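You operate a simulated robot arm through the tools that you are given. There is no shell and no other tool. Be economical: measure what you need, move in short steps, check, and stop when the job is done.

You are at the controls of a simulated two-armed robot. One attempt, no reset.

TASK
Fetch the black roll and set it in the orange tray.

The check looks at the end state, three seconds after you hand in, the way a careful person would. Anything else that was tipped, shoved, dropped, spilled or broken makes it a failure.

THE ROBOT
Two 7-joint arms with two-finger parallel grippers on one trunk, on a base that drives. Base frame: it is fixed to the floor where the robot stands at the start and does not move with it; the origin is under the middle of the robot, x ahead of it, y to its left, z up. Readings come in mm, degrees, newtons and seconds.
The left shoulder is at the start at [70, 134, 1176], the right one opposite. With the tool pointing down near the work surface each hand reaches from about 100 to 480 mm from the robot's upright axis, wherever it stands, measured 20 degrees to its own side. Places, roughly: orange tray [500, 4750, 500]. Payload 1.57 kg a hand.
The TCP of each hand is the grasp point between the finger pads, 30 mm short of the fingertips. In the tool frame z runs along the fingers and y along their closing line. The gripper opens to 80 mm. The fingers are 17 mm wide and 12 mm thick; the gripper's body (40 by 82 mm) begins 80 mm behind the TCP.
Orientation is told as [roll, pitch, yaw] about the base's x, y, z axes, in that order, counted from this pose: with the fingers straight down and closing along the base's y, the tool's x points along the base's -x, its y along +y and its z along -z.

THE INTERFACE
- The arms move only by the tool nudge_tool. It takes "left_targets", "right_targets" or both (then of equal length, played together; a hand with none holds still); each is a list of rows, each a list of 7 numbers: the turn, a rotation vector about the tool's x, y, z in units of 120 degrees (1.0 is 120 degrees), then the shift along the tool's x, y, z in units of 150 mm (1.0 is 150 mm), then the gripper command, from -1 (fully open) to 1 (shut), values between in proportion. In form: [[rx, ry, rz, tx, ty, tz, claw], ...]. A call has 1 to 12 rows; each row is the pose to reach, as a shift and turn from the pose commanded when the call began, along the tool's axes at that moment. A call with a number of a shift or a turn outside -1 to 1 is refused whole. Rows are played at 5 a second. More than 50 mm and 8.6 degrees between two rows, or a gripper value outside its range, and nothing of the call is played. A pose out of reach is approached as far as the arm can. The call stops where the force on the tool passes 40 N (or 10 N more than at its start, if that is more) or the arm is blocked; 0.2 s more then pass. Each finger travels about 153 mm/s and halts on what it meets, pressing with about 39 N; the grip force reading is that of the motor and also rises with nothing between the fingers. The clock runs only during rows and for 0.2 s after the last one: add rows that repeat a pose to give the fingers time. The reply holds the time, the measured pose of the TCP, the force on the tool along the base axes, the opening and the grip force, in the units named above and with some noise.
- Cameras (640 x 400 px; columns grow to the right, rows downward): "scene" is now at [136.4, -10.9, 1402.1]; the picture's right is [-0.11, -0.99, 0.00], its down [-0.60, 0.07, -0.80] and it looks along [0.80, -0.09, -0.60] (base axes); focal length 278 px, centre (320, 200). "left" rides on the left gripper at [72, 7, -122] in its tool frame; the picture's right is [-0.09, 1.00, 0.00], its down [-0.84, -0.08, -0.54] and it looks along [-0.54, -0.05, 0.84] (tool axes); focal length 238 px, centre (320, 200). "right" rides on the right gripper at [72, -7, -122] in its tool frame; the picture's right is [0.09, 1.00, 0.00], its down [-0.84, 0.08, -0.54] and it looks along [-0.54, 0.05, 0.84] (tool axes); focal length 238 px, centre (320, 200). There is no depth. A picture from a camera that has moved, and an enlarged one, comes with that camera's place and axes in the base frame and with its lens.
- get_image(camera): a new picture of that camera. No time passes.
- move_column(by): slides the trunk up (or, below 0, down) by that many mm; the arms and the scene camera ride with it, the base frame stays. It gives what a move gives, with no picture.
- roll_base(legs): drives the robot by 1 to 6 legs, each [ahead, left, turn to the left] in mm, mm and degrees, along the robot's own axes; the way and the turn of a leg run together, so that a leg with both is an arc; at most 1500 mm and 180 degrees a leg. The arms and the cameras ride along, it lands a little off, and it stops where it bumps. It gives what a move gives.
- turn_head(pan, tilt): turns the head with the scene camera to pan (to the left, within 86 degrees either way) and tilt (down, from -29 to 69), counted from straight ahead of the robot. It gives what a move gives.
- inspect(camera, box): a new picture of the part [left, top, right, bottom] of that camera's present view, enlarged. No time passes.
- close_job(): hands the job in; it is judged then, once.

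Go step by step. Nothing tells you exact positions but the pictures and the camera data: compare them with the known pose of the tool, close in by small moves and look again before you grip or let go. The budget is 120 turns and 100 pictures, counting those below and the enlarged ones. Unless the task says otherwise, let go and move clear before handing in, and close with one line.

The tools are called after "Call:" as a command line: name --argument value ..., lists and objects as JSON in quotes. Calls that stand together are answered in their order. nudge_tool: Moves the arms, as the interface text tells. Its arguments: {"type":"object","properties":{"left_targets":{"type":"array"},"right_targets":{"type":"array"}},"required":[]} The other tools are called the same way: move_column (by) slides the trunk up or down; roll_base (legs) drives the base; turn_head (pan, tilt) turns the head that bears the scene camera; get_image (camera) takes a picture; inspect (camera, box) takes an enlarged picture of a part of a camera's view; close_job () hands the job in.

At the start:

```text
time_s: 0.0
left_tool_pos: [418.0, 164.9, 1197.8]
left_ee_rot: [0.1, 0.0, 0.1]
left_force: [-0.1, -1.3, 0.4]
left_finger_gap: 80.0
left_finger_force: 0.0
right_tool_pos: [414.7, -171.7, 1154.4]
right_ee_rot: [0.0, 0.0, 0.0]
right_force: [0.2, 0.2, -0.1]
right_finger_gap: 80.3
right_finger_force: 0.1
trunk travel left (down, up): [-750.0, 190.0]
robot x, y, heading: [-0.7, -2.6, -0.1]
head pan, tilt: [-6.2, 36.8]
```

scene: 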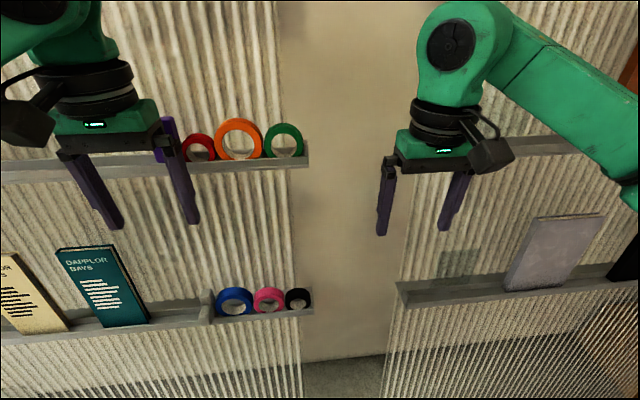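
right: 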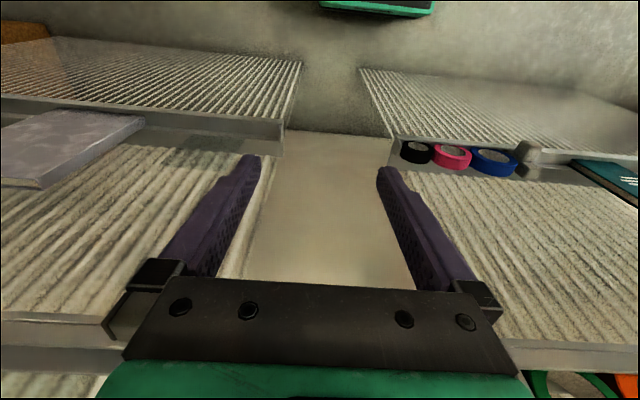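
left: 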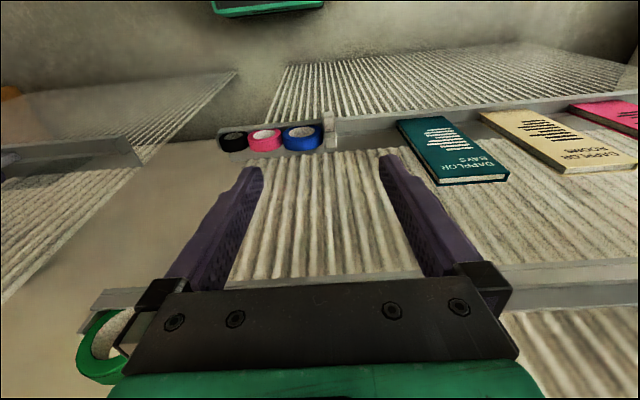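

I see ledges on a corrugated wall ahead, with a black roll on the lower ledge at the right end of a row (blue, pink, black). I'll look closer first.

Call:
inspect --camera "scene" --box '[180, 250, 340, 350]'

Call:
inspect --camera "left" --box '[180, 80, 380, 205]'

Call:
inspect --camera "right" --box '[360, 100, 560, 225]'

```text
4.00 times, centred on (260, 300) of scene
camera zoom: at [136.4, -10.9, 1402.1], right [-0.11, -0.99, 0.0], down [-0.6, 0.07, -0.8], along [0.8, -0.09, -0.6], focal length 1112 px, centre (560, -200)
```

zoom: 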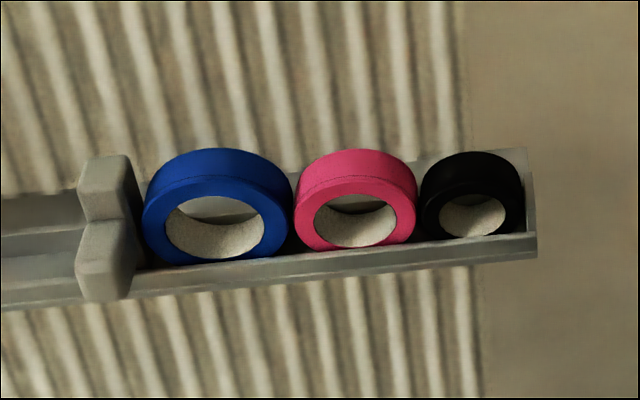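

```text
3.20 times, centred on (280, 142) of left
camera zoom: at [345.3, 171.4, 1319.9], right [0.09, 1.0, 0.0], down [0.84, -0.08, 0.54], along [0.54, -0.05, -0.84], focal length 763 px, centre (448, 384)
```

zoom: 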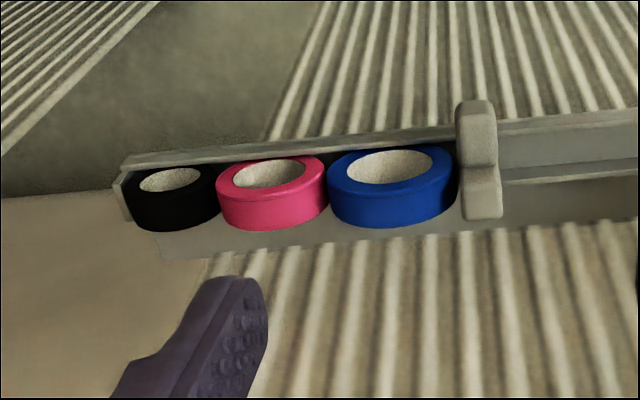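

```text
3.20 times, centred on (460, 162) of right
camera zoom: at [343.8, -180.1, 1277.7], right [-0.09, 1.0, 0.0], down [0.84, 0.08, 0.54], along [0.54, 0.05, -0.84], focal length 763 px, centre (-128, 320)
```

zoom: 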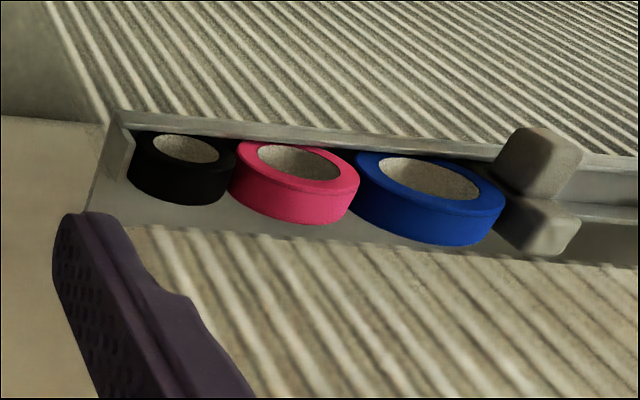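

The black roll's front face centre triangulates to about [470, -2, 890], about 53 mm across, standing on edge next to the pink one. I'll look around to learn the surroundings and the path to the tray.

Call:
turn_head --pan 80 --tilt 15

Call:
get_image --camera "scene"

Call:
turn_head --pan 35 --tilt 35

Call:
get_image --camera "scene"

Call:
turn_head --pan 0 --tilt 65

Call:
get_image --camera "scene"

```text
time_s: 1.6
left_tool_pos: [418.8, 165.3, 1197.5]
left_ee_rot: [0.0, 0.0, 0.0]
left_force: [0.2, 0.0, -0.2]
left_finger_gap: 80.1
left_finger_force: 0.0
right_tool_pos: [414.0, -173.4, 1154.5]
right_ee_rot: [-0.1, 0.1, 0.0]
right_force: [-0.8, -0.7, 0.4]
right_finger_gap: 79.5
right_finger_force: 0.1
trunk travel left (down, up): [-750.0, 190.0]
robot x, y, heading: [2.9, -2.0, 0.0]
head pan, tilt: [80.0, 15.0]
```

```text
93 pictures are left
camera scene: at [66.1, 90.6, 1436.9], right [0.98, -0.17, 0.0], down [-0.05, -0.26, -0.97], along [0.17, 0.95, -0.26], focal length 278 px, centre (320, 200)
```

scene: 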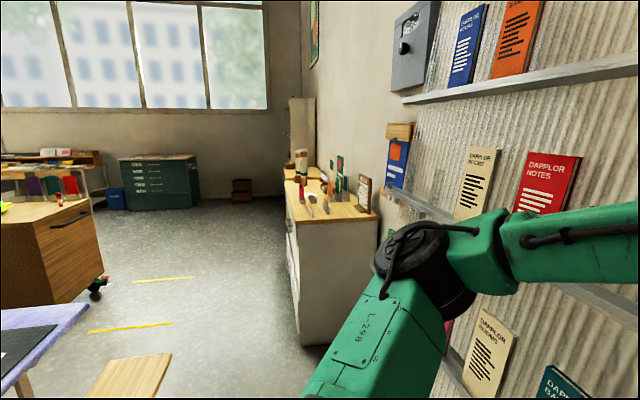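

```text
time_s: 2.7
left_tool_pos: [417.7, 166.2, 1197.3]
left_ee_rot: [0.0, 0.1, 0.1]
left_force: [0.4, -0.5, -0.8]
left_finger_gap: 80.0
left_finger_force: 0.1
right_tool_pos: [414.5, -172.6, 1153.2]
right_ee_rot: [0.0, -0.1, 0.0]
right_force: [-0.3, -0.2, -0.5]
right_finger_gap: 80.1
right_finger_force: 0.0
trunk travel left (down, up): [-750.0, 190.0]
robot x, y, heading: [-0.5, 3.0, -0.2]
head pan, tilt: [35.0, 35.0]
```

```text
92 pictures are left
camera scene: at [121.9, 49.2, 1404.9], right [0.57, -0.82, 0.0], down [-0.47, -0.33, -0.82], along [0.67, 0.47, -0.57], focal length 278 px, centre (320, 200)
```

scene: 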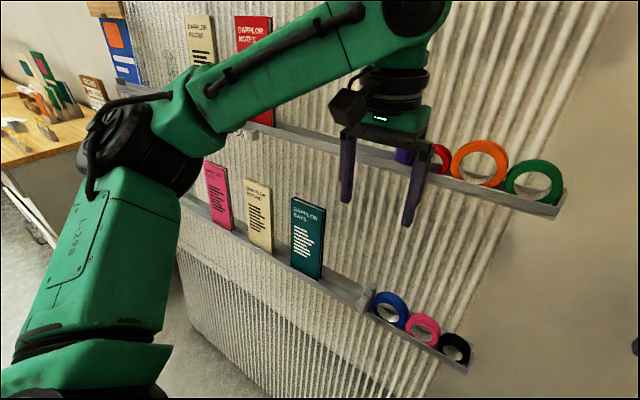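

```text
time_s: 3.7
left_tool_pos: [418.8, 164.6, 1197.5]
left_ee_rot: [0.0, 0.0, 0.1]
left_force: [-0.6, -0.2, -0.2]
left_finger_gap: 80.0
left_finger_force: 0.1
right_tool_pos: [413.7, -173.1, 1155.0]
right_ee_rot: [0.0, 0.0, 0.1]
right_force: [0.2, -0.3, -0.3]
right_finger_gap: 79.9
right_finger_force: 0.1
trunk travel left (down, up): [-750.0, 190.0]
robot x, y, heading: [0.4, -0.4, -0.2]
head pan, tilt: [0.0, 65.0]
```

```text
91 pictures are left
camera scene: at [110.6, -1.3, 1365.1], right [0.0, -1.0, 0.0], down [-0.91, 0.0, -0.42], along [0.42, 0.0, -0.91], focal length 278 px, centre (320, 200)
```

scene: 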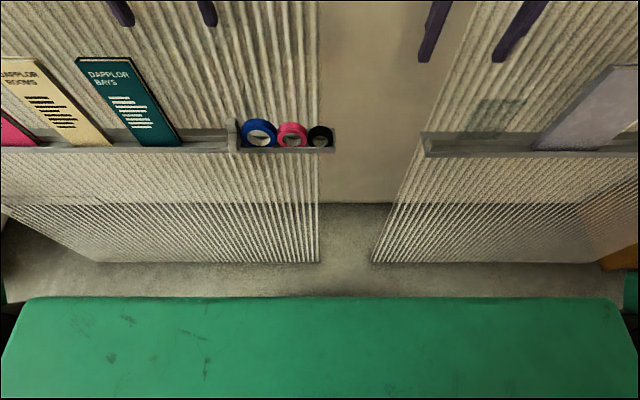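

The ledge row ends at an open gap between panels, free to the right of the black roll. I'll back off a bit, lower the trunk, and turn the right hand to point forward.

Call:
roll_base --legs '[[-150, 0, 0]]'

Call:
move_column --by -200

Call:
turn_head --pan -5 --tilt 35

Call:
get_image --camera "scene"

Call:
inspect --camera "left" --box '[160, 0, 420, 162]'

```text
time_s: 5.1
left_tool_pos: [268.3, 164.0, 1196.7]
left_ee_rot: [0.0, 0.2, -0.1]
left_force: [1.2, 0.3, 0.9]
left_finger_gap: 80.1
left_finger_force: 0.2
right_tool_pos: [263.1, -174.7, 1154.3]
right_ee_rot: [0.0, 0.2, -0.3]
right_force: [-0.1, 0.1, 0.5]
right_finger_gap: 79.9
right_finger_force: 0.0
trunk travel left (down, up): [-750.0, 190.0]
robot x, y, heading: [-151.7, -1.4, -0.2]
head pan, tilt: [0.0, 65.0]
```

```text
time_s: 7.3
left_tool_pos: [265.4, 163.3, 997.7]
left_ee_rot: [0.0, 0.0, -0.1]
left_force: [-0.6, -0.5, -0.2]
left_finger_gap: 79.7
left_finger_force: 0.1
right_tool_pos: [262.6, -174.3, 953.8]
right_ee_rot: [0.1, 0.0, -0.2]
right_force: [0.0, 1.0, -0.2]
right_finger_gap: 80.0
right_finger_force: 0.0
trunk travel left (down, up): [-550.0, 390.0]
robot x, y, heading: [-148.1, 2.2, 0.0]
head pan, tilt: [0.0, 65.0]
```

```text
time_s: 8.2
left_tool_pos: [266.5, 164.2, 997.8]
left_ee_rot: [-0.1, 0.1, -0.1]
left_force: [-0.2, 0.4, -1.0]
left_finger_gap: 80.1
left_finger_force: 0.1
right_tool_pos: [261.5, -174.1, 955.1]
right_ee_rot: [0.0, 0.0, -0.2]
right_force: [0.9, 0.1, 0.6]
right_finger_gap: 80.0
right_finger_force: 0.1
trunk travel left (down, up): [-550.0, 390.0]
robot x, y, heading: [-149.6, 0.9, -0.4]
head pan, tilt: [-5.0, 35.0]
```

```text
90 pictures are left
camera scene: at [-14.8, -9.2, 1204.8], right [-0.09, -1.0, 0.0], down [-0.57, 0.05, -0.82], along [0.82, -0.07, -0.57], focal length 278 px, centre (320, 200)
```

scene: 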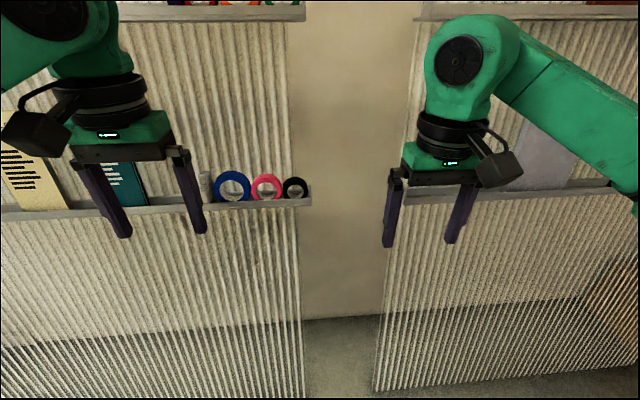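

```text
2.46 times, centred on (290, 81) of left
camera zoom: at [193.5, 170.7, 1119.8], right [0.09, 1.0, 0.0], down [0.84, -0.08, 0.54], along [0.54, -0.05, -0.84], focal length 587 px, centre (394, 493)
```

zoom: 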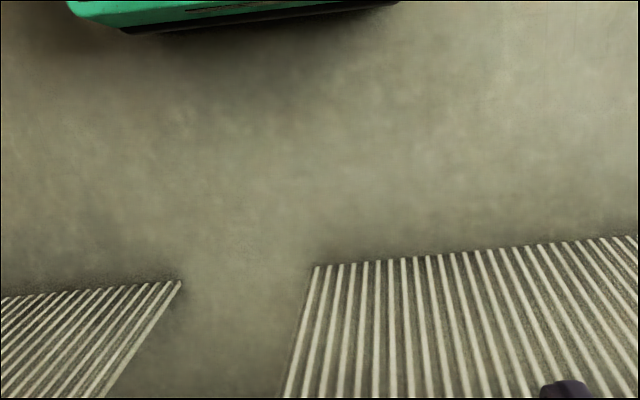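

The rolls stand upright on the ledge. I'll pitch the right hand forward, then roll it so the fingers close vertically with its camera on the right.

Call:
nudge_tool --right_targets '[[0, -0.0625, 0, 0, 0.05, 0, -1], [0, -0.125, 0, 0, 0.1, 0, -1], [0, -0.1875, 0, 0, 0.15, 0, -1], [0, -0.25, 0, 0, 0.2, 0, -1], [0, -0.3125, 0, 0, 0.25, 0, -1], [0, -0.375, 0, 0, 0.3, 0, -1], [0, -0.4375, 0, 0, 0.35, 0, -1], [0, -0.5, 0, 0, 0.4, 0, -1], [0, -0.5625, 0, 0, 0.45, 0, -1], [0, -0.625, 0, 0, 0.5, 0, -1], [0, -0.6875, 0, 0, 0.55, 0, -1], [0, -0.75, 0, 0, 0.6, 0, -1]]'

Call:
get_image --camera "scene"

```text
time_s: 10.8
left_tool_pos: [265.7, 165.3, 997.6]
left_ee_rot: [0.0, 0.2, 0.0]
left_force: [0.4, -0.2, -0.7]
left_finger_gap: 80.0
left_finger_force: 0.1
right_tool_pos: [262.0, -105.3, 954.4]
right_ee_rot: [-0.1, -67.6, -0.3]
right_force: [0.9, 0.2, 1.5]
right_finger_gap: 80.2
right_finger_force: 0.1
right hand out of reach, approached as far as the arm can: row 10, 11, 12
trunk travel left (down, up): [-550.0, 390.0]
robot x, y, heading: [-152.7, -2.3, -0.1]
head pan, tilt: [-5.0, 35.0]
```

```text
88 pictures are left
camera scene: at [-14.9, -9.2, 1204.9], right [-0.09, -1.0, 0.0], down [-0.57, 0.05, -0.82], along [0.82, -0.07, -0.57], focal length 278 px, centre (320, 200)
```

scene: 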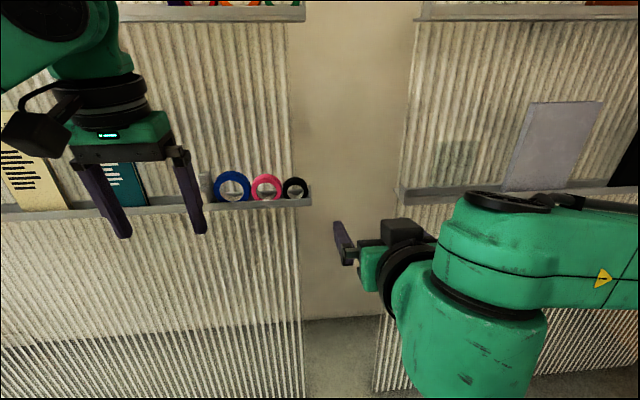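

The hand pitched to about 68° before the limit. Now I roll it and move somewhat forward where it should have more room.

Call:
nudge_tool --right_targets '[[0, 0, -0.0625, -0.016, 0, 0.04, -1], [0, 0, -0.125, -0.032, 0, 0.08, -1], [0, 0, -0.1875, -0.05, 0, 0.12, -1], [0, 0, -0.25, -0.066, 0, 0.16, -1], [0, 0, -0.3125, -0.083, 0, 0.2, -1], [0, 0, -0.375, -0.1, 0, 0.24, -1], [0, 0, -0.4375, -0.116, 0, 0.28, -1], [0, 0, -0.5, -0.133, 0, 0.32, -1], [0, 0, -0.5625, -0.15, 0, 0.36, -1], [0, 0, -0.625, -0.166, 0, 0.4, -1], [0, 0, -0.6875, -0.183, 0, 0.44, -1], [0, 0, -0.75, -0.2, 0, 0.48, -1]]'

Call:
get_image --camera "right"

Call:
get_image --camera "scene"

```text
time_s: 13.4
left_tool_pos: [265.4, 164.8, 997.3]
left_ee_rot: [-0.1, -0.1, -0.1]
left_force: [-0.2, 0.3, -0.4]
left_finger_gap: 79.9
left_finger_force: 0.0
right_tool_pos: [341.7, -104.9, 955.4]
right_ee_rot: [-67.5, 0.1, 89.8]
right_force: [-0.6, -0.2, 0.6]
right_finger_gap: 79.8
right_finger_force: 0.0
trunk travel left (down, up): [-550.0, 390.0]
robot x, y, heading: [-154.3, -2.2, -0.5]
head pan, tilt: [-5.0, 35.0]
```

```text
87 pictures are left
camera right: at [231.8, -178.2, 1009.2], right [-0.38, -0.09, -0.92], down [-0.53, 0.84, 0.13], along [0.76, 0.54, -0.37], focal length 238 px, centre (320, 200)
```

right: 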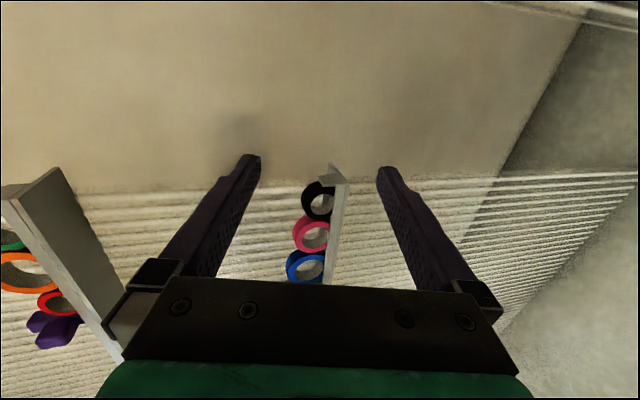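

```text
86 pictures are left
camera scene: at [-15.4, -8.0, 1204.9], right [-0.09, -1.0, 0.0], down [-0.57, 0.05, -0.82], along [0.82, -0.07, -0.57], focal length 278 px, centre (320, 200)
```

scene: 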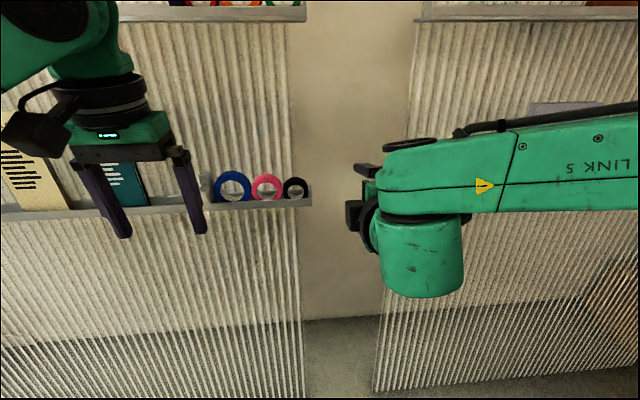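

Call:
inspect --camera "right" --box '[250, 140, 410, 240]'

Call:
inspect --camera "scene" --box '[230, 150, 330, 212]'

```text
4.00 times, centred on (330, 190) of right
camera zoom: at [231.8, -178.2, 1009.2], right [-0.38, -0.09, -0.92], down [-0.53, 0.84, 0.13], along [0.76, 0.54, -0.37], focal length 953 px, centre (280, 240)
```

zoom: 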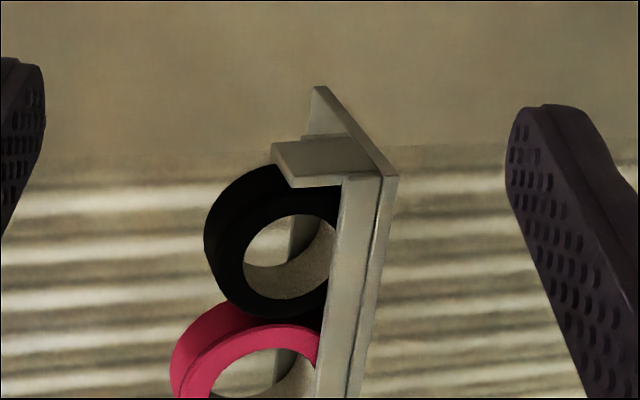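

```text
6.40 times, centred on (280, 181) of scene
camera zoom: at [-15.4, -8.0, 1204.9], right [-0.09, -1.0, 0.0], down [-0.57, 0.05, -0.82], along [0.82, -0.07, -0.57], focal length 1780 px, centre (576, 322)
```

zoom: 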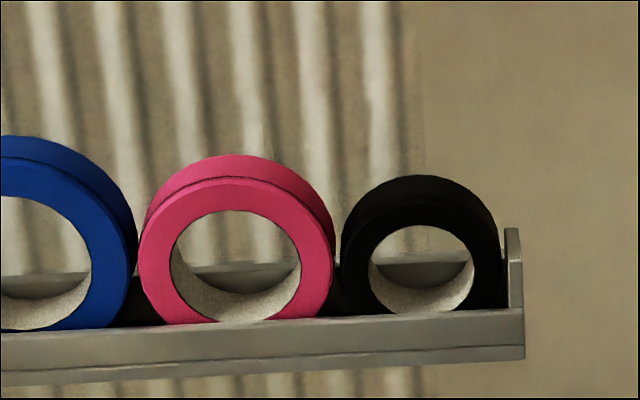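

The roll's front face centre is about [473, 0, 889], ~51 mm outer, ~33 mm hole, ~20 mm thick, sitting in a U-channel with low lips. I'll grip the top of the ring wall with one finger in the hole; first line up in front of it and level the hand.

Call:
nudge_tool --right_targets '[[0.023, 0, 0, -0.0875, 0.017, 0.06, -1], [0.046, 0, 0, -0.175, 0.034, 0.12, -1], [0.069, 0, 0, -0.2625, 0.051, 0.18, -1], [0.092, 0, 0, -0.35, 0.068, 0.24, -1], [0.115, 0, 0, -0.4375, 0.085, 0.3, -0.8], [0.138, 0, 0, -0.525, 0.102, 0.36, -0.6], [0.16, 0, 0, -0.6125, 0.119, 0.42, -0.4], [0.183, 0, 0, -0.7, 0.135, 0.475, 0.0], [0.183, 0, 0, -0.7, 0.135, 0.475, 0.35]]'

Call:
get_image --camera "right"

Call:
get_image --camera "scene"

```text
time_s: 15.4
left_tool_pos: [265.2, 164.2, 997.1]
left_ee_rot: [0.0, -0.1, 0.0]
left_force: [0.3, -0.6, 0.1]
left_finger_gap: 80.3
left_finger_force: 0.0
right_tool_pos: [401.4, -2.6, 909.5]
right_ee_rot: [-89.6, 0.0, 89.8]
right_force: [0.1, 0.3, 0.2]
right_finger_gap: 26.1
right_finger_force: 0.1
trunk travel left (down, up): [-550.0, 390.0]
robot x, y, heading: [-153.6, -1.2, -0.2]
head pan, tilt: [-5.0, 35.0]
```

```text
83 pictures are left
camera right: at [279.4, -74.5, 918.5], right [-0.01, -0.09, -1.0], down [-0.54, 0.84, -0.07], along [0.84, 0.54, -0.06], focal length 238 px, centre (320, 200)
```

right: 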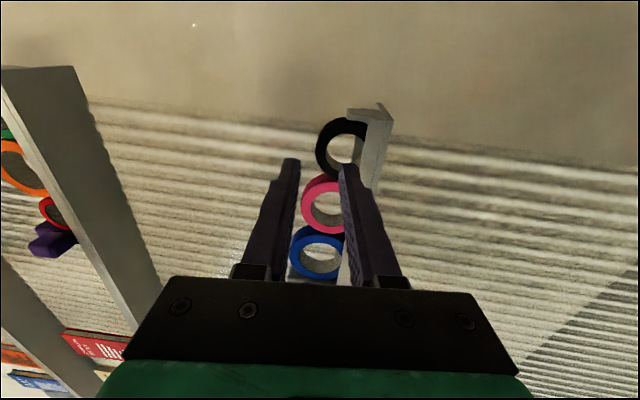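

```text
82 pictures are left
camera scene: at [-15.0, -9.7, 1204.9], right [-0.09, -1.0, 0.0], down [-0.57, 0.05, -0.82], along [0.82, -0.07, -0.57], focal length 278 px, centre (320, 200)
```

scene: 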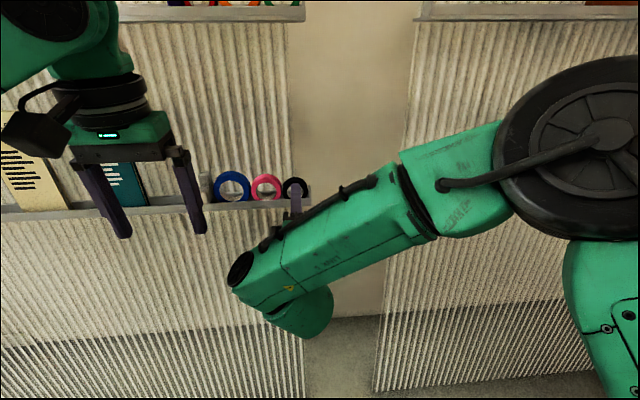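

Call:
inspect --camera "right" --box '[265, 90, 425, 190]'

Call:
inspect --camera "scene" --box '[230, 160, 330, 222]'

```text
4.00 times, centred on (345, 140) of right
camera zoom: at [279.4, -74.5, 918.5], right [-0.01, -0.09, -1.0], down [-0.54, 0.84, -0.07], along [0.84, 0.54, -0.06], focal length 953 px, centre (220, 440)
```

zoom: 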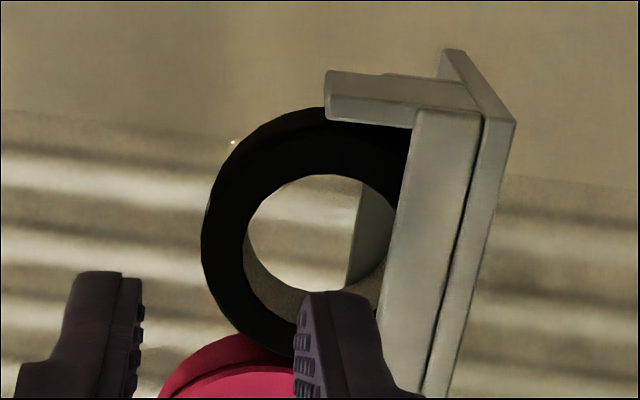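

```text
6.40 times, centred on (280, 191) of scene
camera zoom: at [-15.0, -9.7, 1204.9], right [-0.09, -1.0, 0.0], down [-0.57, 0.05, -0.82], along [0.82, -0.07, -0.57], focal length 1780 px, centre (576, 258)
```

zoom: 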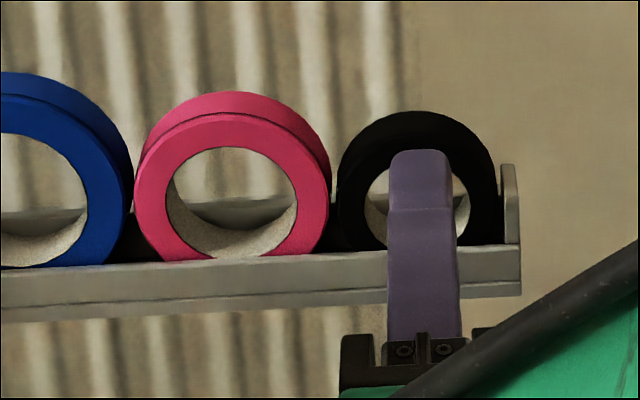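

Hand is level and aligned within a couple of mm. I advance 38 mm so the tips are right at the roll's face, shift 2.7 mm left, and check.

Call:
nudge_tool --right_targets '[[0, 0, 0, -0.018, 0, 0.08, 0.35], [0, 0, 0, -0.018, 0, 0.17, 0.35], [0, 0, 0, -0.018, 0, 0.25, 0.35]]'

Call:
inspect --camera "right" --box '[265, 90, 425, 190]'

Call:
inspect --camera "scene" --box '[230, 160, 330, 222]'

```text
time_s: 16.2
left_tool_pos: [266.3, 164.0, 997.5]
left_ee_rot: [0.0, 0.1, 0.0]
left_force: [0.6, 0.5, -0.1]
left_finger_gap: 80.1
left_finger_force: 0.0
right_tool_pos: [437.4, 1.0, 908.1]
right_ee_rot: [-89.4, 0.1, 89.7]
right_force: [-0.1, -0.9, -0.4]
right_finger_gap: 25.8
right_finger_force: 0.1
trunk travel left (down, up): [-550.0, 390.0]
robot x, y, heading: [-150.9, 1.1, -0.4]
head pan, tilt: [-5.0, 35.0]
```

```text
4.00 times, centred on (345, 140) of right
camera zoom: at [316.1, -71.7, 917.2], right [-0.01, -0.09, -1.0], down [-0.54, 0.84, -0.07], along [0.84, 0.54, -0.06], focal length 953 px, centre (220, 440)
```

zoom: 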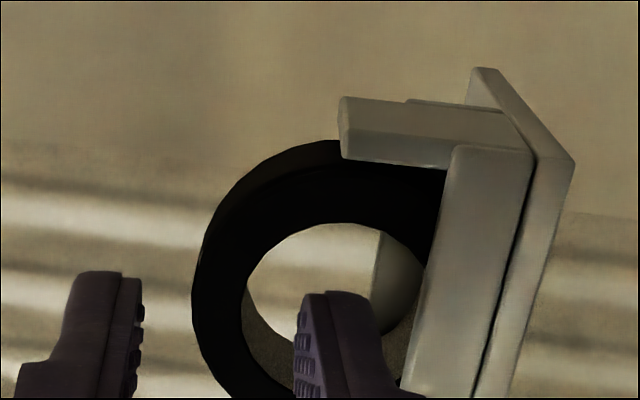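

```text
6.40 times, centred on (280, 191) of scene
camera zoom: at [-14.4, -9.2, 1204.8], right [-0.09, -1.0, 0.0], down [-0.57, 0.05, -0.82], along [0.82, -0.07, -0.57], focal length 1780 px, centre (576, 258)
```

zoom: 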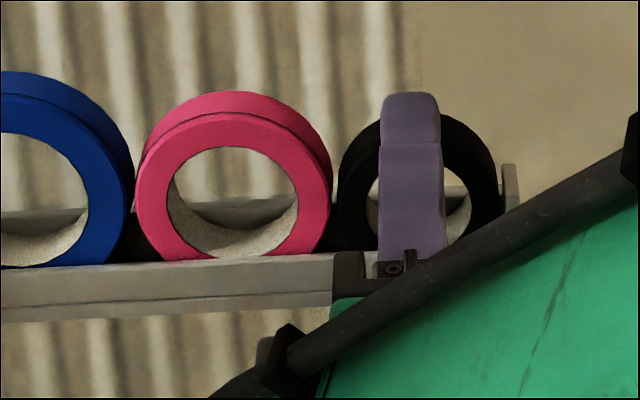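

Finger is ~1.5 mm left of the roll's centre; I correct that and advance through the hole.

Call:
nudge_tool --right_targets '[[0, 0, 0, 0.01, 0, 0.0, 0.35], [0, 0, 0, 0.01, 0, 0.06, 0.35], [0, 0, 0, 0.01, 0, 0.12, 0.35], [0, 0, 0, 0.01, 0, 0.17, 0.35]]'

Call:
inspect --camera "right" --box '[265, 90, 425, 190]'

Call:
inspect --camera "scene" --box '[230, 150, 330, 212]'

```text
time_s: 17.1
left_tool_pos: [258.6, 162.7, 1000.7]
left_ee_rot: [0.1, -0.4, -0.1]
left_force: [-0.8, 0.4, -0.1]
left_finger_gap: 79.9
left_finger_force: 0.1
right_tool_pos: [446.4, -0.8, 910.3]
right_ee_rot: [-89.4, -0.1, 89.8]
right_force: [-33.1, -4.3, 8.7]
right_finger_gap: 18.9
right_finger_force: 0.0
trunk travel left (down, up): [-550.0, 390.0]
robot x, y, heading: [-154.1, 1.9, -0.2]
head pan, tilt: [-5.0, 35.0]
stopped in row 4 (right hand): the force on the tool passed its limit (the readings are from after the stop); the commanded pose is now the measured one
```

```text
4.00 times, centred on (345, 140) of right
camera zoom: at [325.7, -72.9, 919.5], right [-0.01, -0.09, -1.0], down [-0.54, 0.84, -0.07], along [0.84, 0.54, -0.06], focal length 953 px, centre (220, 440)
```

zoom: 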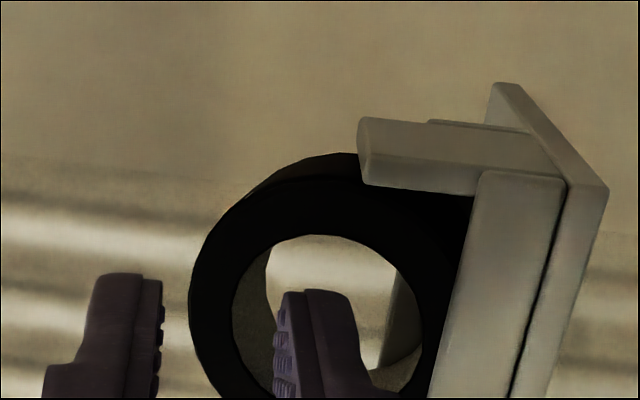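

```text
6.40 times, centred on (280, 181) of scene
camera zoom: at [-24.5, -10.6, 1206.0], right [-0.09, -1.0, 0.0], down [-0.56, 0.05, -0.82], along [0.82, -0.07, -0.57], focal length 1780 px, centre (576, 322)
```

zoom: 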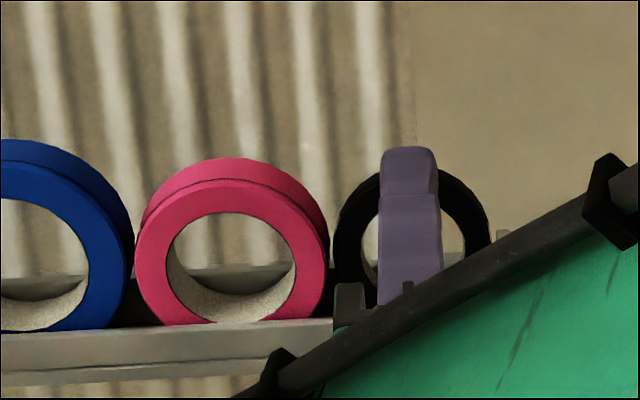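

The hand stopped on contact with ~33 N before the finger got into the hole; something else may be touching. I look at the wider views before moving.

Call:
get_image --camera "scene"

Call:
get_image --camera "right"

Call:
get_image --camera "left"

```text
75 pictures are left
camera scene: at [-24.5, -10.6, 1206.0], right [-0.09, -1.0, 0.0], down [-0.56, 0.05, -0.82], along [0.82, -0.07, -0.57], focal length 278 px, centre (320, 200)
```

scene: 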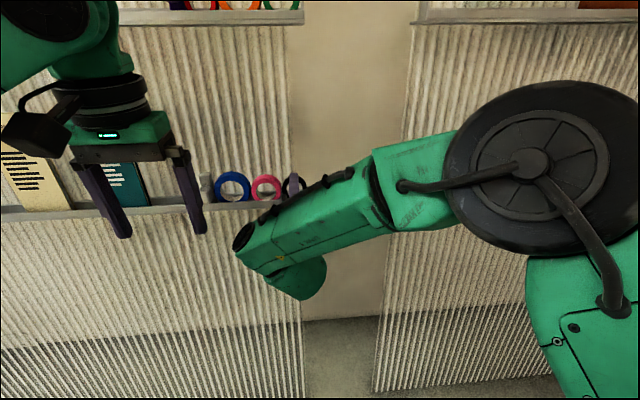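

```text
74 pictures are left
camera right: at [325.7, -72.9, 919.5], right [-0.01, -0.09, -1.0], down [-0.54, 0.84, -0.07], along [0.84, 0.54, -0.06], focal length 238 px, centre (320, 200)
```

right: 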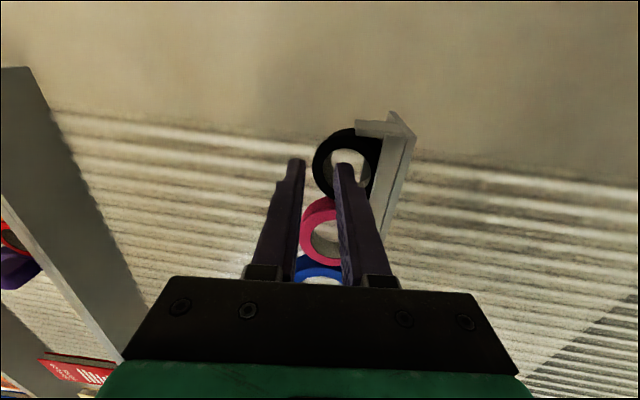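

```text
73 pictures are left
camera left: at [184.6, 169.1, 1122.7], right [0.09, 1.0, 0.0], down [0.83, -0.08, 0.55], along [0.55, -0.05, -0.84], focal length 238 px, centre (320, 200)
```

left: 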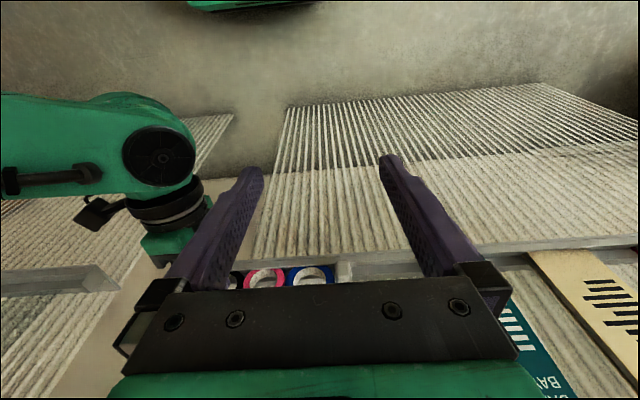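

Comparing views, the roll has tilted back slightly under fingertip pressure, so the hole seems not to admit the finger. I back off 40 mm and check that the roll settled.

Call:
nudge_tool --right_targets '[[0, 0, 0, 0, 0, -0.04, 0.3], [0, 0, 0, 0, 0, -0.1, 0.3], [0, 0, 0, 0, 0, -0.3, 0.3], [0, 0, 0, 0, 0, -0.5, 0.3]]'

Call:
inspect --camera "right" --box '[265, 80, 425, 180]'

Call:
inspect --camera "scene" --box '[230, 150, 330, 212]'

```text
time_s: 18.1
left_tool_pos: [265.5, 164.1, 996.4]
left_ee_rot: [0.1, 0.0, -0.1]
left_force: [-0.2, -0.8, 0.2]
left_finger_gap: 79.8
left_finger_force: 0.1
right_tool_pos: [379.0, 0.7, 908.1]
right_ee_rot: [-89.1, 0.0, 89.8]
right_force: [0.6, -0.6, 0.3]
right_finger_gap: 28.0
right_finger_force: 0.0
trunk travel left (down, up): [-550.0, 390.0]
robot x, y, heading: [-152.9, -1.5, -0.2]
head pan, tilt: [-5.0, 35.0]
```

```text
4.00 times, centred on (345, 130) of right
camera zoom: at [257.6, -72.2, 917.3], right [-0.02, -0.09, -1.0], down [-0.54, 0.84, -0.07], along [0.84, 0.54, -0.06], focal length 953 px, centre (220, 480)
```

zoom: 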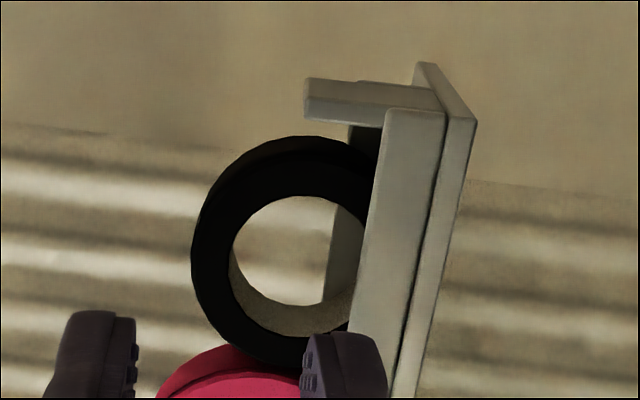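

```text
6.40 times, centred on (280, 181) of scene
camera zoom: at [-16.0, -9.1, 1204.9], right [-0.09, -1.0, 0.0], down [-0.57, 0.05, -0.82], along [0.82, -0.07, -0.57], focal length 1780 px, centre (576, 322)
```

zoom: 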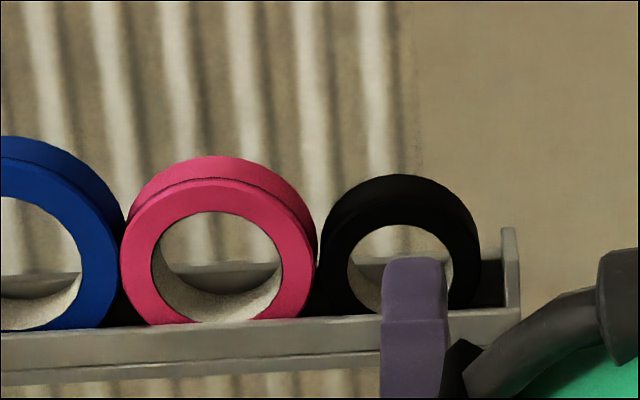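

The roll settled upright, having rolled ~6 mm toward the pink one. I'll instead grip it by its two flat faces from above (room behind: rear lip ~497, wall ~528), so I turn the right hand to point down with fingers closing along x, and retract the left hand.

Call:
nudge_tool --right_targets '[[-0.056, 0, 0, 0.083, -0.067, -0.075, -0.1], [-0.111, 0, 0, 0.167, -0.133, -0.15, -0.1], [-0.167, 0, 0, 0.25, -0.2, -0.225, -0.1], [-0.222, 0, 0, 0.333, -0.267, -0.3, -0.1], [-0.278, 0, 0, 0.417, -0.333, -0.375, -0.1], [-0.333, 0, 0, 0.5, -0.4, -0.45, -0.1], [-0.389, 0, 0, 0.583, -0.467, -0.525, -0.1], [-0.444, 0, 0, 0.667, -0.533, -0.6, -0.1], [-0.5, 0, 0, 0.75, -0.6, -0.675, -0.1], [-0.556, 0, 0, 0.833, -0.667, -0.75, -0.1], [-0.611, 0, 0, 0.917, -0.733, -0.825, -0.1], [-0.667, 0, 0, 1.0, -0.8, -0.9, -0.1]]' --left_targets '[[0, 0, 0, 0.083, 0, 0, -1], [0, 0, 0, 0.167, 0, 0, -1], [0, 0, 0, 0.25, 0, 0, -1], [0, 0, 0, 0.333, 0, 0, -1], [0, 0, 0, 0.417, 0, 0, -1], [0, 0, 0, 0.5, 0, 0, -1], [0, 0, 0, 0.583, 0, 0, -1], [0, 0, 0, 0.667, 0, 0, -1], [0, 0, 0, 0.75, 0, 0, -1], [0, 0, 0, 0.833, 0, 0, -1], [0, 0, 0, 0.917, 0, 0, -1], [0, 0, 0, 1.0, 0, 0, -1]]'

Call:
get_image --camera "scene"

```text
time_s: 20.7
left_tool_pos: [116.7, 165.3, 997.2]
left_ee_rot: [0.0, 0.2, -0.1]
left_force: [1.0, 0.6, -0.5]
left_finger_gap: 80.0
left_finger_force: 0.1
right_tool_pos: [93.1, -52.2, 933.2]
right_ee_rot: [-5.4, 6.5, 88.0]
right_force: [-0.8, -0.1, 10.2]
right_finger_gap: 44.1
right_finger_force: 0.0
right hand out of reach, approached as far as the arm can: row 5, 6, 7, 8, 9, 10, 11, 12
trunk travel left (down, up): [-550.0, 390.0]
robot x, y, heading: [-152.5, -0.4, -0.3]
head pan, tilt: [-5.0, 35.0]
```

```text
70 pictures are left
camera scene: at [-12.7, -8.6, 1204.6], right [-0.09, -1.0, 0.0], down [-0.57, 0.05, -0.82], along [0.81, -0.07, -0.58], focal length 278 px, centre (320, 200)
```

scene: 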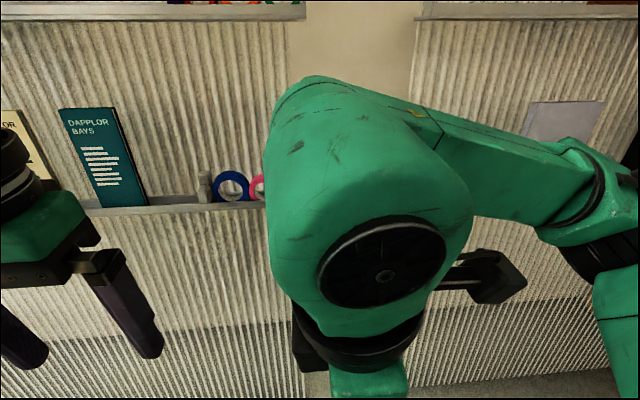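

The hand got close to the body limit. I move it forward and outward and straighten it.

Call:
nudge_tool --right_targets '[[0.004, -0.005, -0.002, 0.065, -0.1, -0.045, -0.1], [0.008, -0.011, -0.003, 0.13, -0.2, -0.09, -0.1], [0.011, -0.016, -0.005, 0.195, -0.3, -0.135, -0.1], [0.015, -0.022, -0.007, 0.26, -0.4, -0.18, -0.1], [0.019, -0.027, -0.008, 0.325, -0.5, -0.225, -0.1], [0.023, -0.032, -0.01, 0.39, -0.6, -0.27, -0.1], [0.027, -0.038, -0.012, 0.455, -0.7, -0.315, -0.1], [0.03, -0.043, -0.014, 0.52, -0.8, -0.36, -0.1], [0.034, -0.049, -0.015, 0.585, -0.9, -0.405, -0.1], [0.038, -0.054, -0.017, 0.65, -1.0, -0.45, -0.1]]'

Call:
get_image --camera "scene"

```text
time_s: 22.9
left_tool_pos: [114.2, 163.6, 997.5]
left_ee_rot: [0.1, 0.0, -0.1]
left_force: [0.3, 0.3, 1.2]
left_finger_gap: 80.0
left_finger_force: 0.0
right_tool_pos: [72.1, -49.1, 994.0]
right_ee_rot: [-13.7, -6.0, 93.0]
right_force: [-0.3, -0.6, 0.2]
right_finger_gap: 44.1
right_finger_force: 0.2
right hand out of reach, approached as far as the arm can: row 1, 2, 3, 4, 5, 6, 7, 8, 9, 10
trunk travel left (down, up): [-550.0, 390.0]
robot x, y, heading: [-153.6, 1.1, -0.1]
head pan, tilt: [-5.0, 35.0]
```

```text
69 pictures are left
camera scene: at [-15.6, -9.2, 1204.9], right [-0.09, -1.0, 0.0], down [-0.57, 0.05, -0.82], along [0.82, -0.07, -0.57], focal length 278 px, centre (320, 200)
```

scene: 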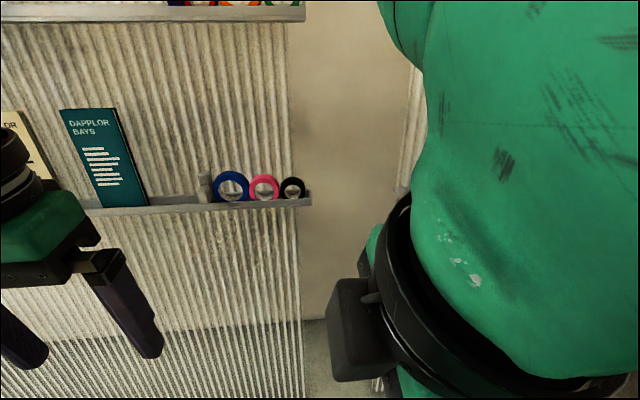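

The right arm is near a wrist limit in this shape; I'll use the left hand for the grip instead (it's still cleanly pointing down). First I try to move the right one sideways out of the way.

Call:
nudge_tool --right_targets '[[0, 0, 0, 0.15, 0, 0, -0.1], [0, 0, 0, 0.3, 0, 0, -0.1], [0, 0, 0, 0.45, 0, 0, -0.1], [0, 0, 0, 0.6, 0, 0, -0.1], [0, 0, 0, 0.8, 0, 0, -0.1], [0, 0, 0, 1.0, 0, 0, -0.1]]' --left_targets '[[0, 0, -0.06, 0, 0, 0, -1], [0, 0, -0.12, 0, 0, 0, -1], [0, 0, -0.18, 0, 0, 0, -1], [0, 0, -0.24, 0, 0, 0, -1], [0, 0, -0.3, 0, 0, 0, -1], [0, 0, -0.36, 0, 0, 0, -1]]'

Call:
get_image --camera "scene"

```text
time_s: 24.3
left_tool_pos: [115.9, 165.0, 996.0]
left_ee_rot: [0.0, 0.1, 39.9]
left_force: [-0.2, -0.1, -0.9]
left_finger_gap: 80.1
left_finger_force: 0.0
right_tool_pos: [32.0, -122.1, 963.6]
right_ee_rot: [-13.9, -6.7, 92.2]
right_force: [7.3, -4.2, 0.9]
right_finger_gap: 43.9
right_finger_force: 0.1
right hand out of reach, approached as far as the arm can: row 1, 2, 3, 4, 5, 6
trunk travel left (down, up): [-550.0, 390.0]
robot x, y, heading: [-153.8, -1.9, -0.1]
head pan, tilt: [-5.0, 35.0]
stopped in row 6 (right hand): the force on the tool passed its limit (the readings are from after the stop); the commanded pose is now the measured one
```

```text
68 pictures are left
camera scene: at [-15.5, -9.6, 1204.9], right [-0.09, -1.0, 0.0], down [-0.57, 0.05, -0.82], along [0.82, -0.07, -0.57], focal length 278 px, centre (320, 200)
```

scene: 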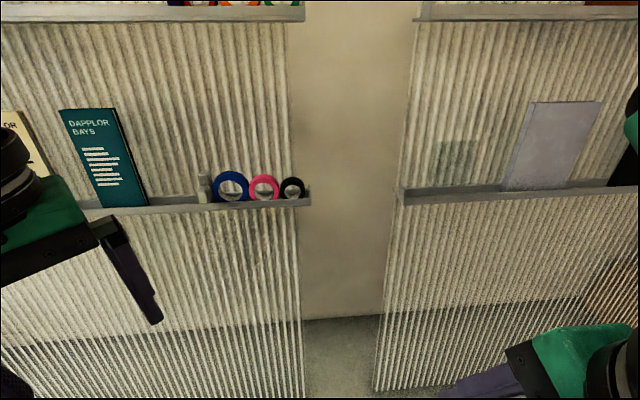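

Right hand is parked near the body, view is clear. I ease the right hand off its contact and finish the left hand's yaw to 90°.

Call:
nudge_tool --right_targets '[[0, 0, 0, -0.02, -0.05, 0, -0.1], [0, 0, 0, -0.04, -0.1, 0, -0.1], [0, 0, 0, -0.06, -0.15, 0, -0.1], [0, 0, 0, -0.06, -0.15, 0, -0.1], [0, 0, 0, -0.06, -0.15, 0, -0.1], [0, 0, 0, -0.06, -0.15, 0, -0.1], [0, 0, 0, -0.06, -0.15, 0, -0.1]]' --left_targets '[[0, 0, -0.06, 0, 0, 0, -0.5], [0, 0, -0.12, 0, 0, 0, -0.2], [0, 0, -0.18, 0, 0, 0, -0.1], [0, 0, -0.24, 0, 0, 0, -0.1], [0, 0, -0.3, 0, 0, 0, -0.1], [0, 0, -0.36, 0, 0, 0, -0.1], [0, 0, -0.418, 0, 0, 0, -0.1]]'

```text
time_s: 25.9
left_tool_pos: [113.3, 162.4, 998.1]
left_ee_rot: [-0.1, 0.0, 90.2]
left_force: [0.6, -0.4, 0.4]
left_finger_gap: 44.0
left_finger_force: 0.0
right_tool_pos: [46.4, -105.4, 969.1]
right_ee_rot: [-14.0, -6.7, 92.0]
right_force: [-0.2, 0.0, -0.4]
right_finger_gap: 44.1
right_finger_force: 0.1
right hand out of reach, approached as far as the arm can: row 2, 3, 4, 5, 6, 7
trunk travel left (down, up): [-550.0, 390.0]
robot x, y, heading: [-156.0, 2.8, -0.3]
head pan, tilt: [-5.0, 35.0]
```

Now tilt the left hand 10° so its body leans away from the wall, then reposition the base: 147 mm right and 195 mm ahead.

Call:
nudge_tool --left_targets '[[0.042, 0, 0, 0, 0, -0.05, -0.1], [0.083, 0, 0, 0, 0, -0.1, -0.1]]'

Call:
roll_base --legs '[[0, -147, 0], [195, 0, 0]]'

Call:
turn_head --pan 15 --tilt 40

Call:
get_image --camera "scene"

Call:
get_image --camera "left"

```text
time_s: 26.5
left_tool_pos: [116.1, 164.3, 1012.8]
left_ee_rot: [-10.0, 0.0, 90.0]
left_force: [0.2, 0.0, 0.4]
left_finger_gap: 44.0
left_finger_force: 0.0
right_tool_pos: [46.2, -106.1, 967.9]
right_ee_rot: [-14.0, -6.6, 92.2]
right_force: [-0.7, -0.2, -0.7]
right_finger_gap: 44.3
right_finger_force: 0.2
trunk travel left (down, up): [-550.0, 390.0]
robot x, y, heading: [-153.4, 2.4, -0.4]
head pan, tilt: [-5.0, 35.0]
```

```text
time_s: 29.0
left_tool_pos: [311.0, 17.8, 1012.3]
left_ee_rot: [-9.9, -0.1, 90.3]
left_force: [-0.3, 0.5, 0.9]
left_finger_gap: 43.9
left_finger_force: 0.1
right_tool_pos: [245.3, -252.4, 968.3]
right_ee_rot: [-14.0, -6.7, 92.4]
right_force: [0.0, 0.4, 0.7]
right_finger_gap: 44.0
right_finger_force: 0.1
trunk travel left (down, up): [-550.0, 390.0]
robot x, y, heading: [40.5, -147.8, -0.2]
head pan, tilt: [-5.0, 35.0]
```

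```text
time_s: 29.9
left_tool_pos: [310.8, 16.9, 1013.3]
left_ee_rot: [-9.9, 0.0, 90.3]
left_force: [0.5, 0.2, -0.6]
left_finger_gap: 44.0
left_finger_force: 0.0
right_tool_pos: [244.0, -253.5, 968.3]
right_ee_rot: [-14.0, -6.7, 92.4]
right_force: [0.1, -0.1, -0.6]
right_finger_gap: 44.0
right_finger_force: 0.1
trunk travel left (down, up): [-550.0, 390.0]
robot x, y, heading: [42.9, -146.3, -0.2]
head pan, tilt: [15.0, 40.0]
```

```text
67 pictures are left
camera scene: at [174.4, -126.8, 1197.4], right [0.26, -0.97, 0.0], down [-0.62, -0.17, -0.77], along [0.74, 0.2, -0.64], focal length 278 px, centre (320, 200)
```

scene: 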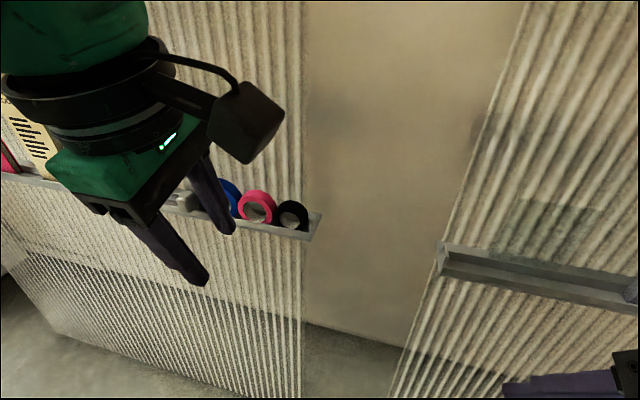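

```text
66 pictures are left
camera left: at [282.5, -55.5, 1132.6], right [-0.98, 0.09, -0.17], down [-0.02, 0.84, 0.55], along [0.19, 0.54, -0.82], focal length 238 px, centre (320, 200)
```

left: 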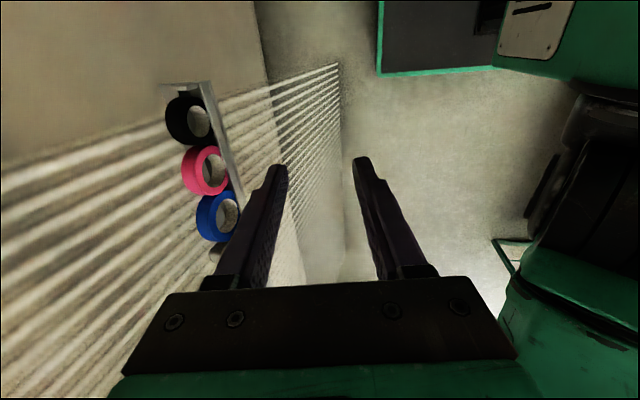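

Call:
inspect --camera "left" --box '[130, 70, 290, 170]'

Call:
inspect --camera "scene" --box '[230, 170, 330, 232]'

```text
4.00 times, centred on (210, 120) of left
camera zoom: at [282.5, -55.5, 1132.6], right [-0.98, 0.09, -0.17], down [-0.02, 0.84, 0.55], along [0.19, 0.54, -0.82], focal length 953 px, centre (760, 520)
```

zoom: 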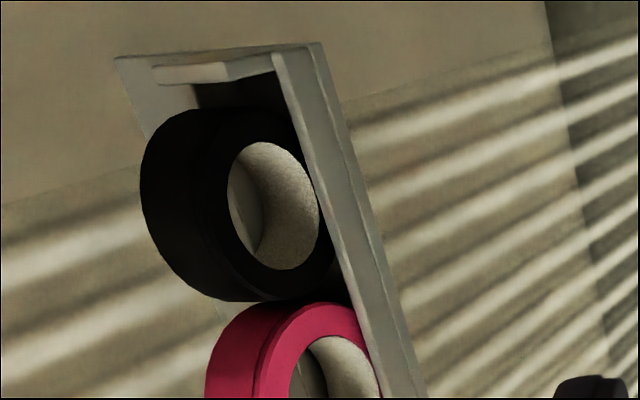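

```text
6.40 times, centred on (280, 201) of scene
camera zoom: at [174.4, -126.8, 1197.4], right [0.26, -0.97, 0.0], down [-0.62, -0.17, -0.77], along [0.74, 0.2, -0.64], focal length 1780 px, centre (576, 194)
```

zoom: 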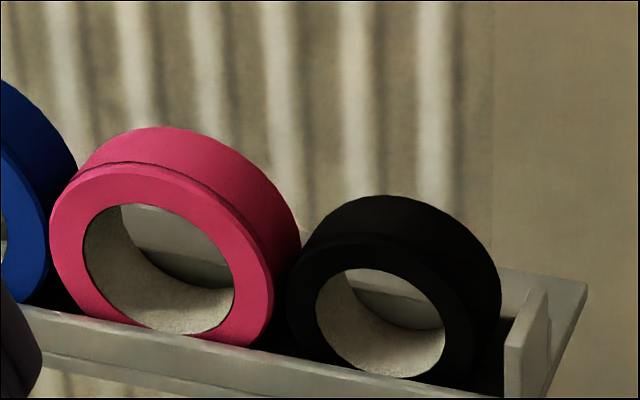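

The black roll is at front-face centre ≈[469, 3, 889], back at ≈489. I bring the left hand above it with tips staying well above its top.

Call:
nudge_tool --left_targets '[[0, 0, 0, 0.012, -0.125, 0.06, -0.1], [0, 0, 0, 0.023, -0.25, 0.125, -0.1], [0, 0, 0, 0.035, -0.375, 0.19, -0.1], [0, 0, 0, 0.047, -0.5, 0.25, -0.1], [0, 0, 0, 0.058, -0.625, 0.32, -0.1], [0, 0, 0, 0.07, -0.75, 0.38, -0.1], [0, 0, 0, 0.08, -0.875, 0.44, -0.1], [0, 0, 0, 0.093, -1.0, 0.5, -0.1]]'

Call:
get_image --camera "left"

Call:
get_image --camera "scene"

```text
time_s: 31.7
left_tool_pos: [471.4, 2.9, 964.9]
left_ee_rot: [-9.8, 0.0, 90.4]
left_force: [0.3, 0.4, -0.6]
left_finger_gap: 44.3
left_finger_force: 0.0
right_tool_pos: [244.0, -253.8, 967.8]
right_ee_rot: [-13.9, -6.7, 92.3]
right_force: [0.4, -0.2, -0.8]
right_finger_gap: 44.4
right_finger_force: 0.1
trunk travel left (down, up): [-550.0, 390.0]
robot x, y, heading: [41.2, -148.3, -0.0]
head pan, tilt: [15.0, 40.0]
```

```text
63 pictures are left
camera left: at [443.8, -68.3, 1084.9], right [-0.98, 0.09, -0.17], down [-0.02, 0.84, 0.55], along [0.19, 0.54, -0.82], focal length 238 px, centre (320, 200)
```

left: 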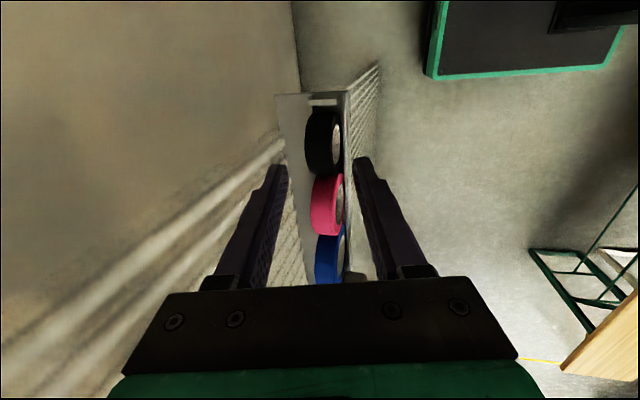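

```text
62 pictures are left
camera scene: at [175.4, -126.9, 1197.2], right [0.26, -0.97, 0.0], down [-0.62, -0.17, -0.77], along [0.74, 0.2, -0.64], focal length 278 px, centre (320, 200)
```

scene: 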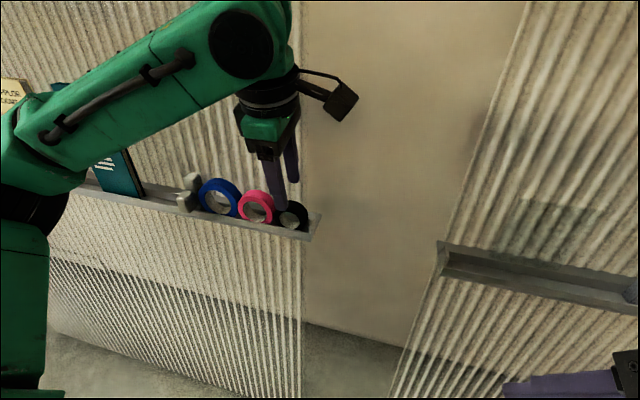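

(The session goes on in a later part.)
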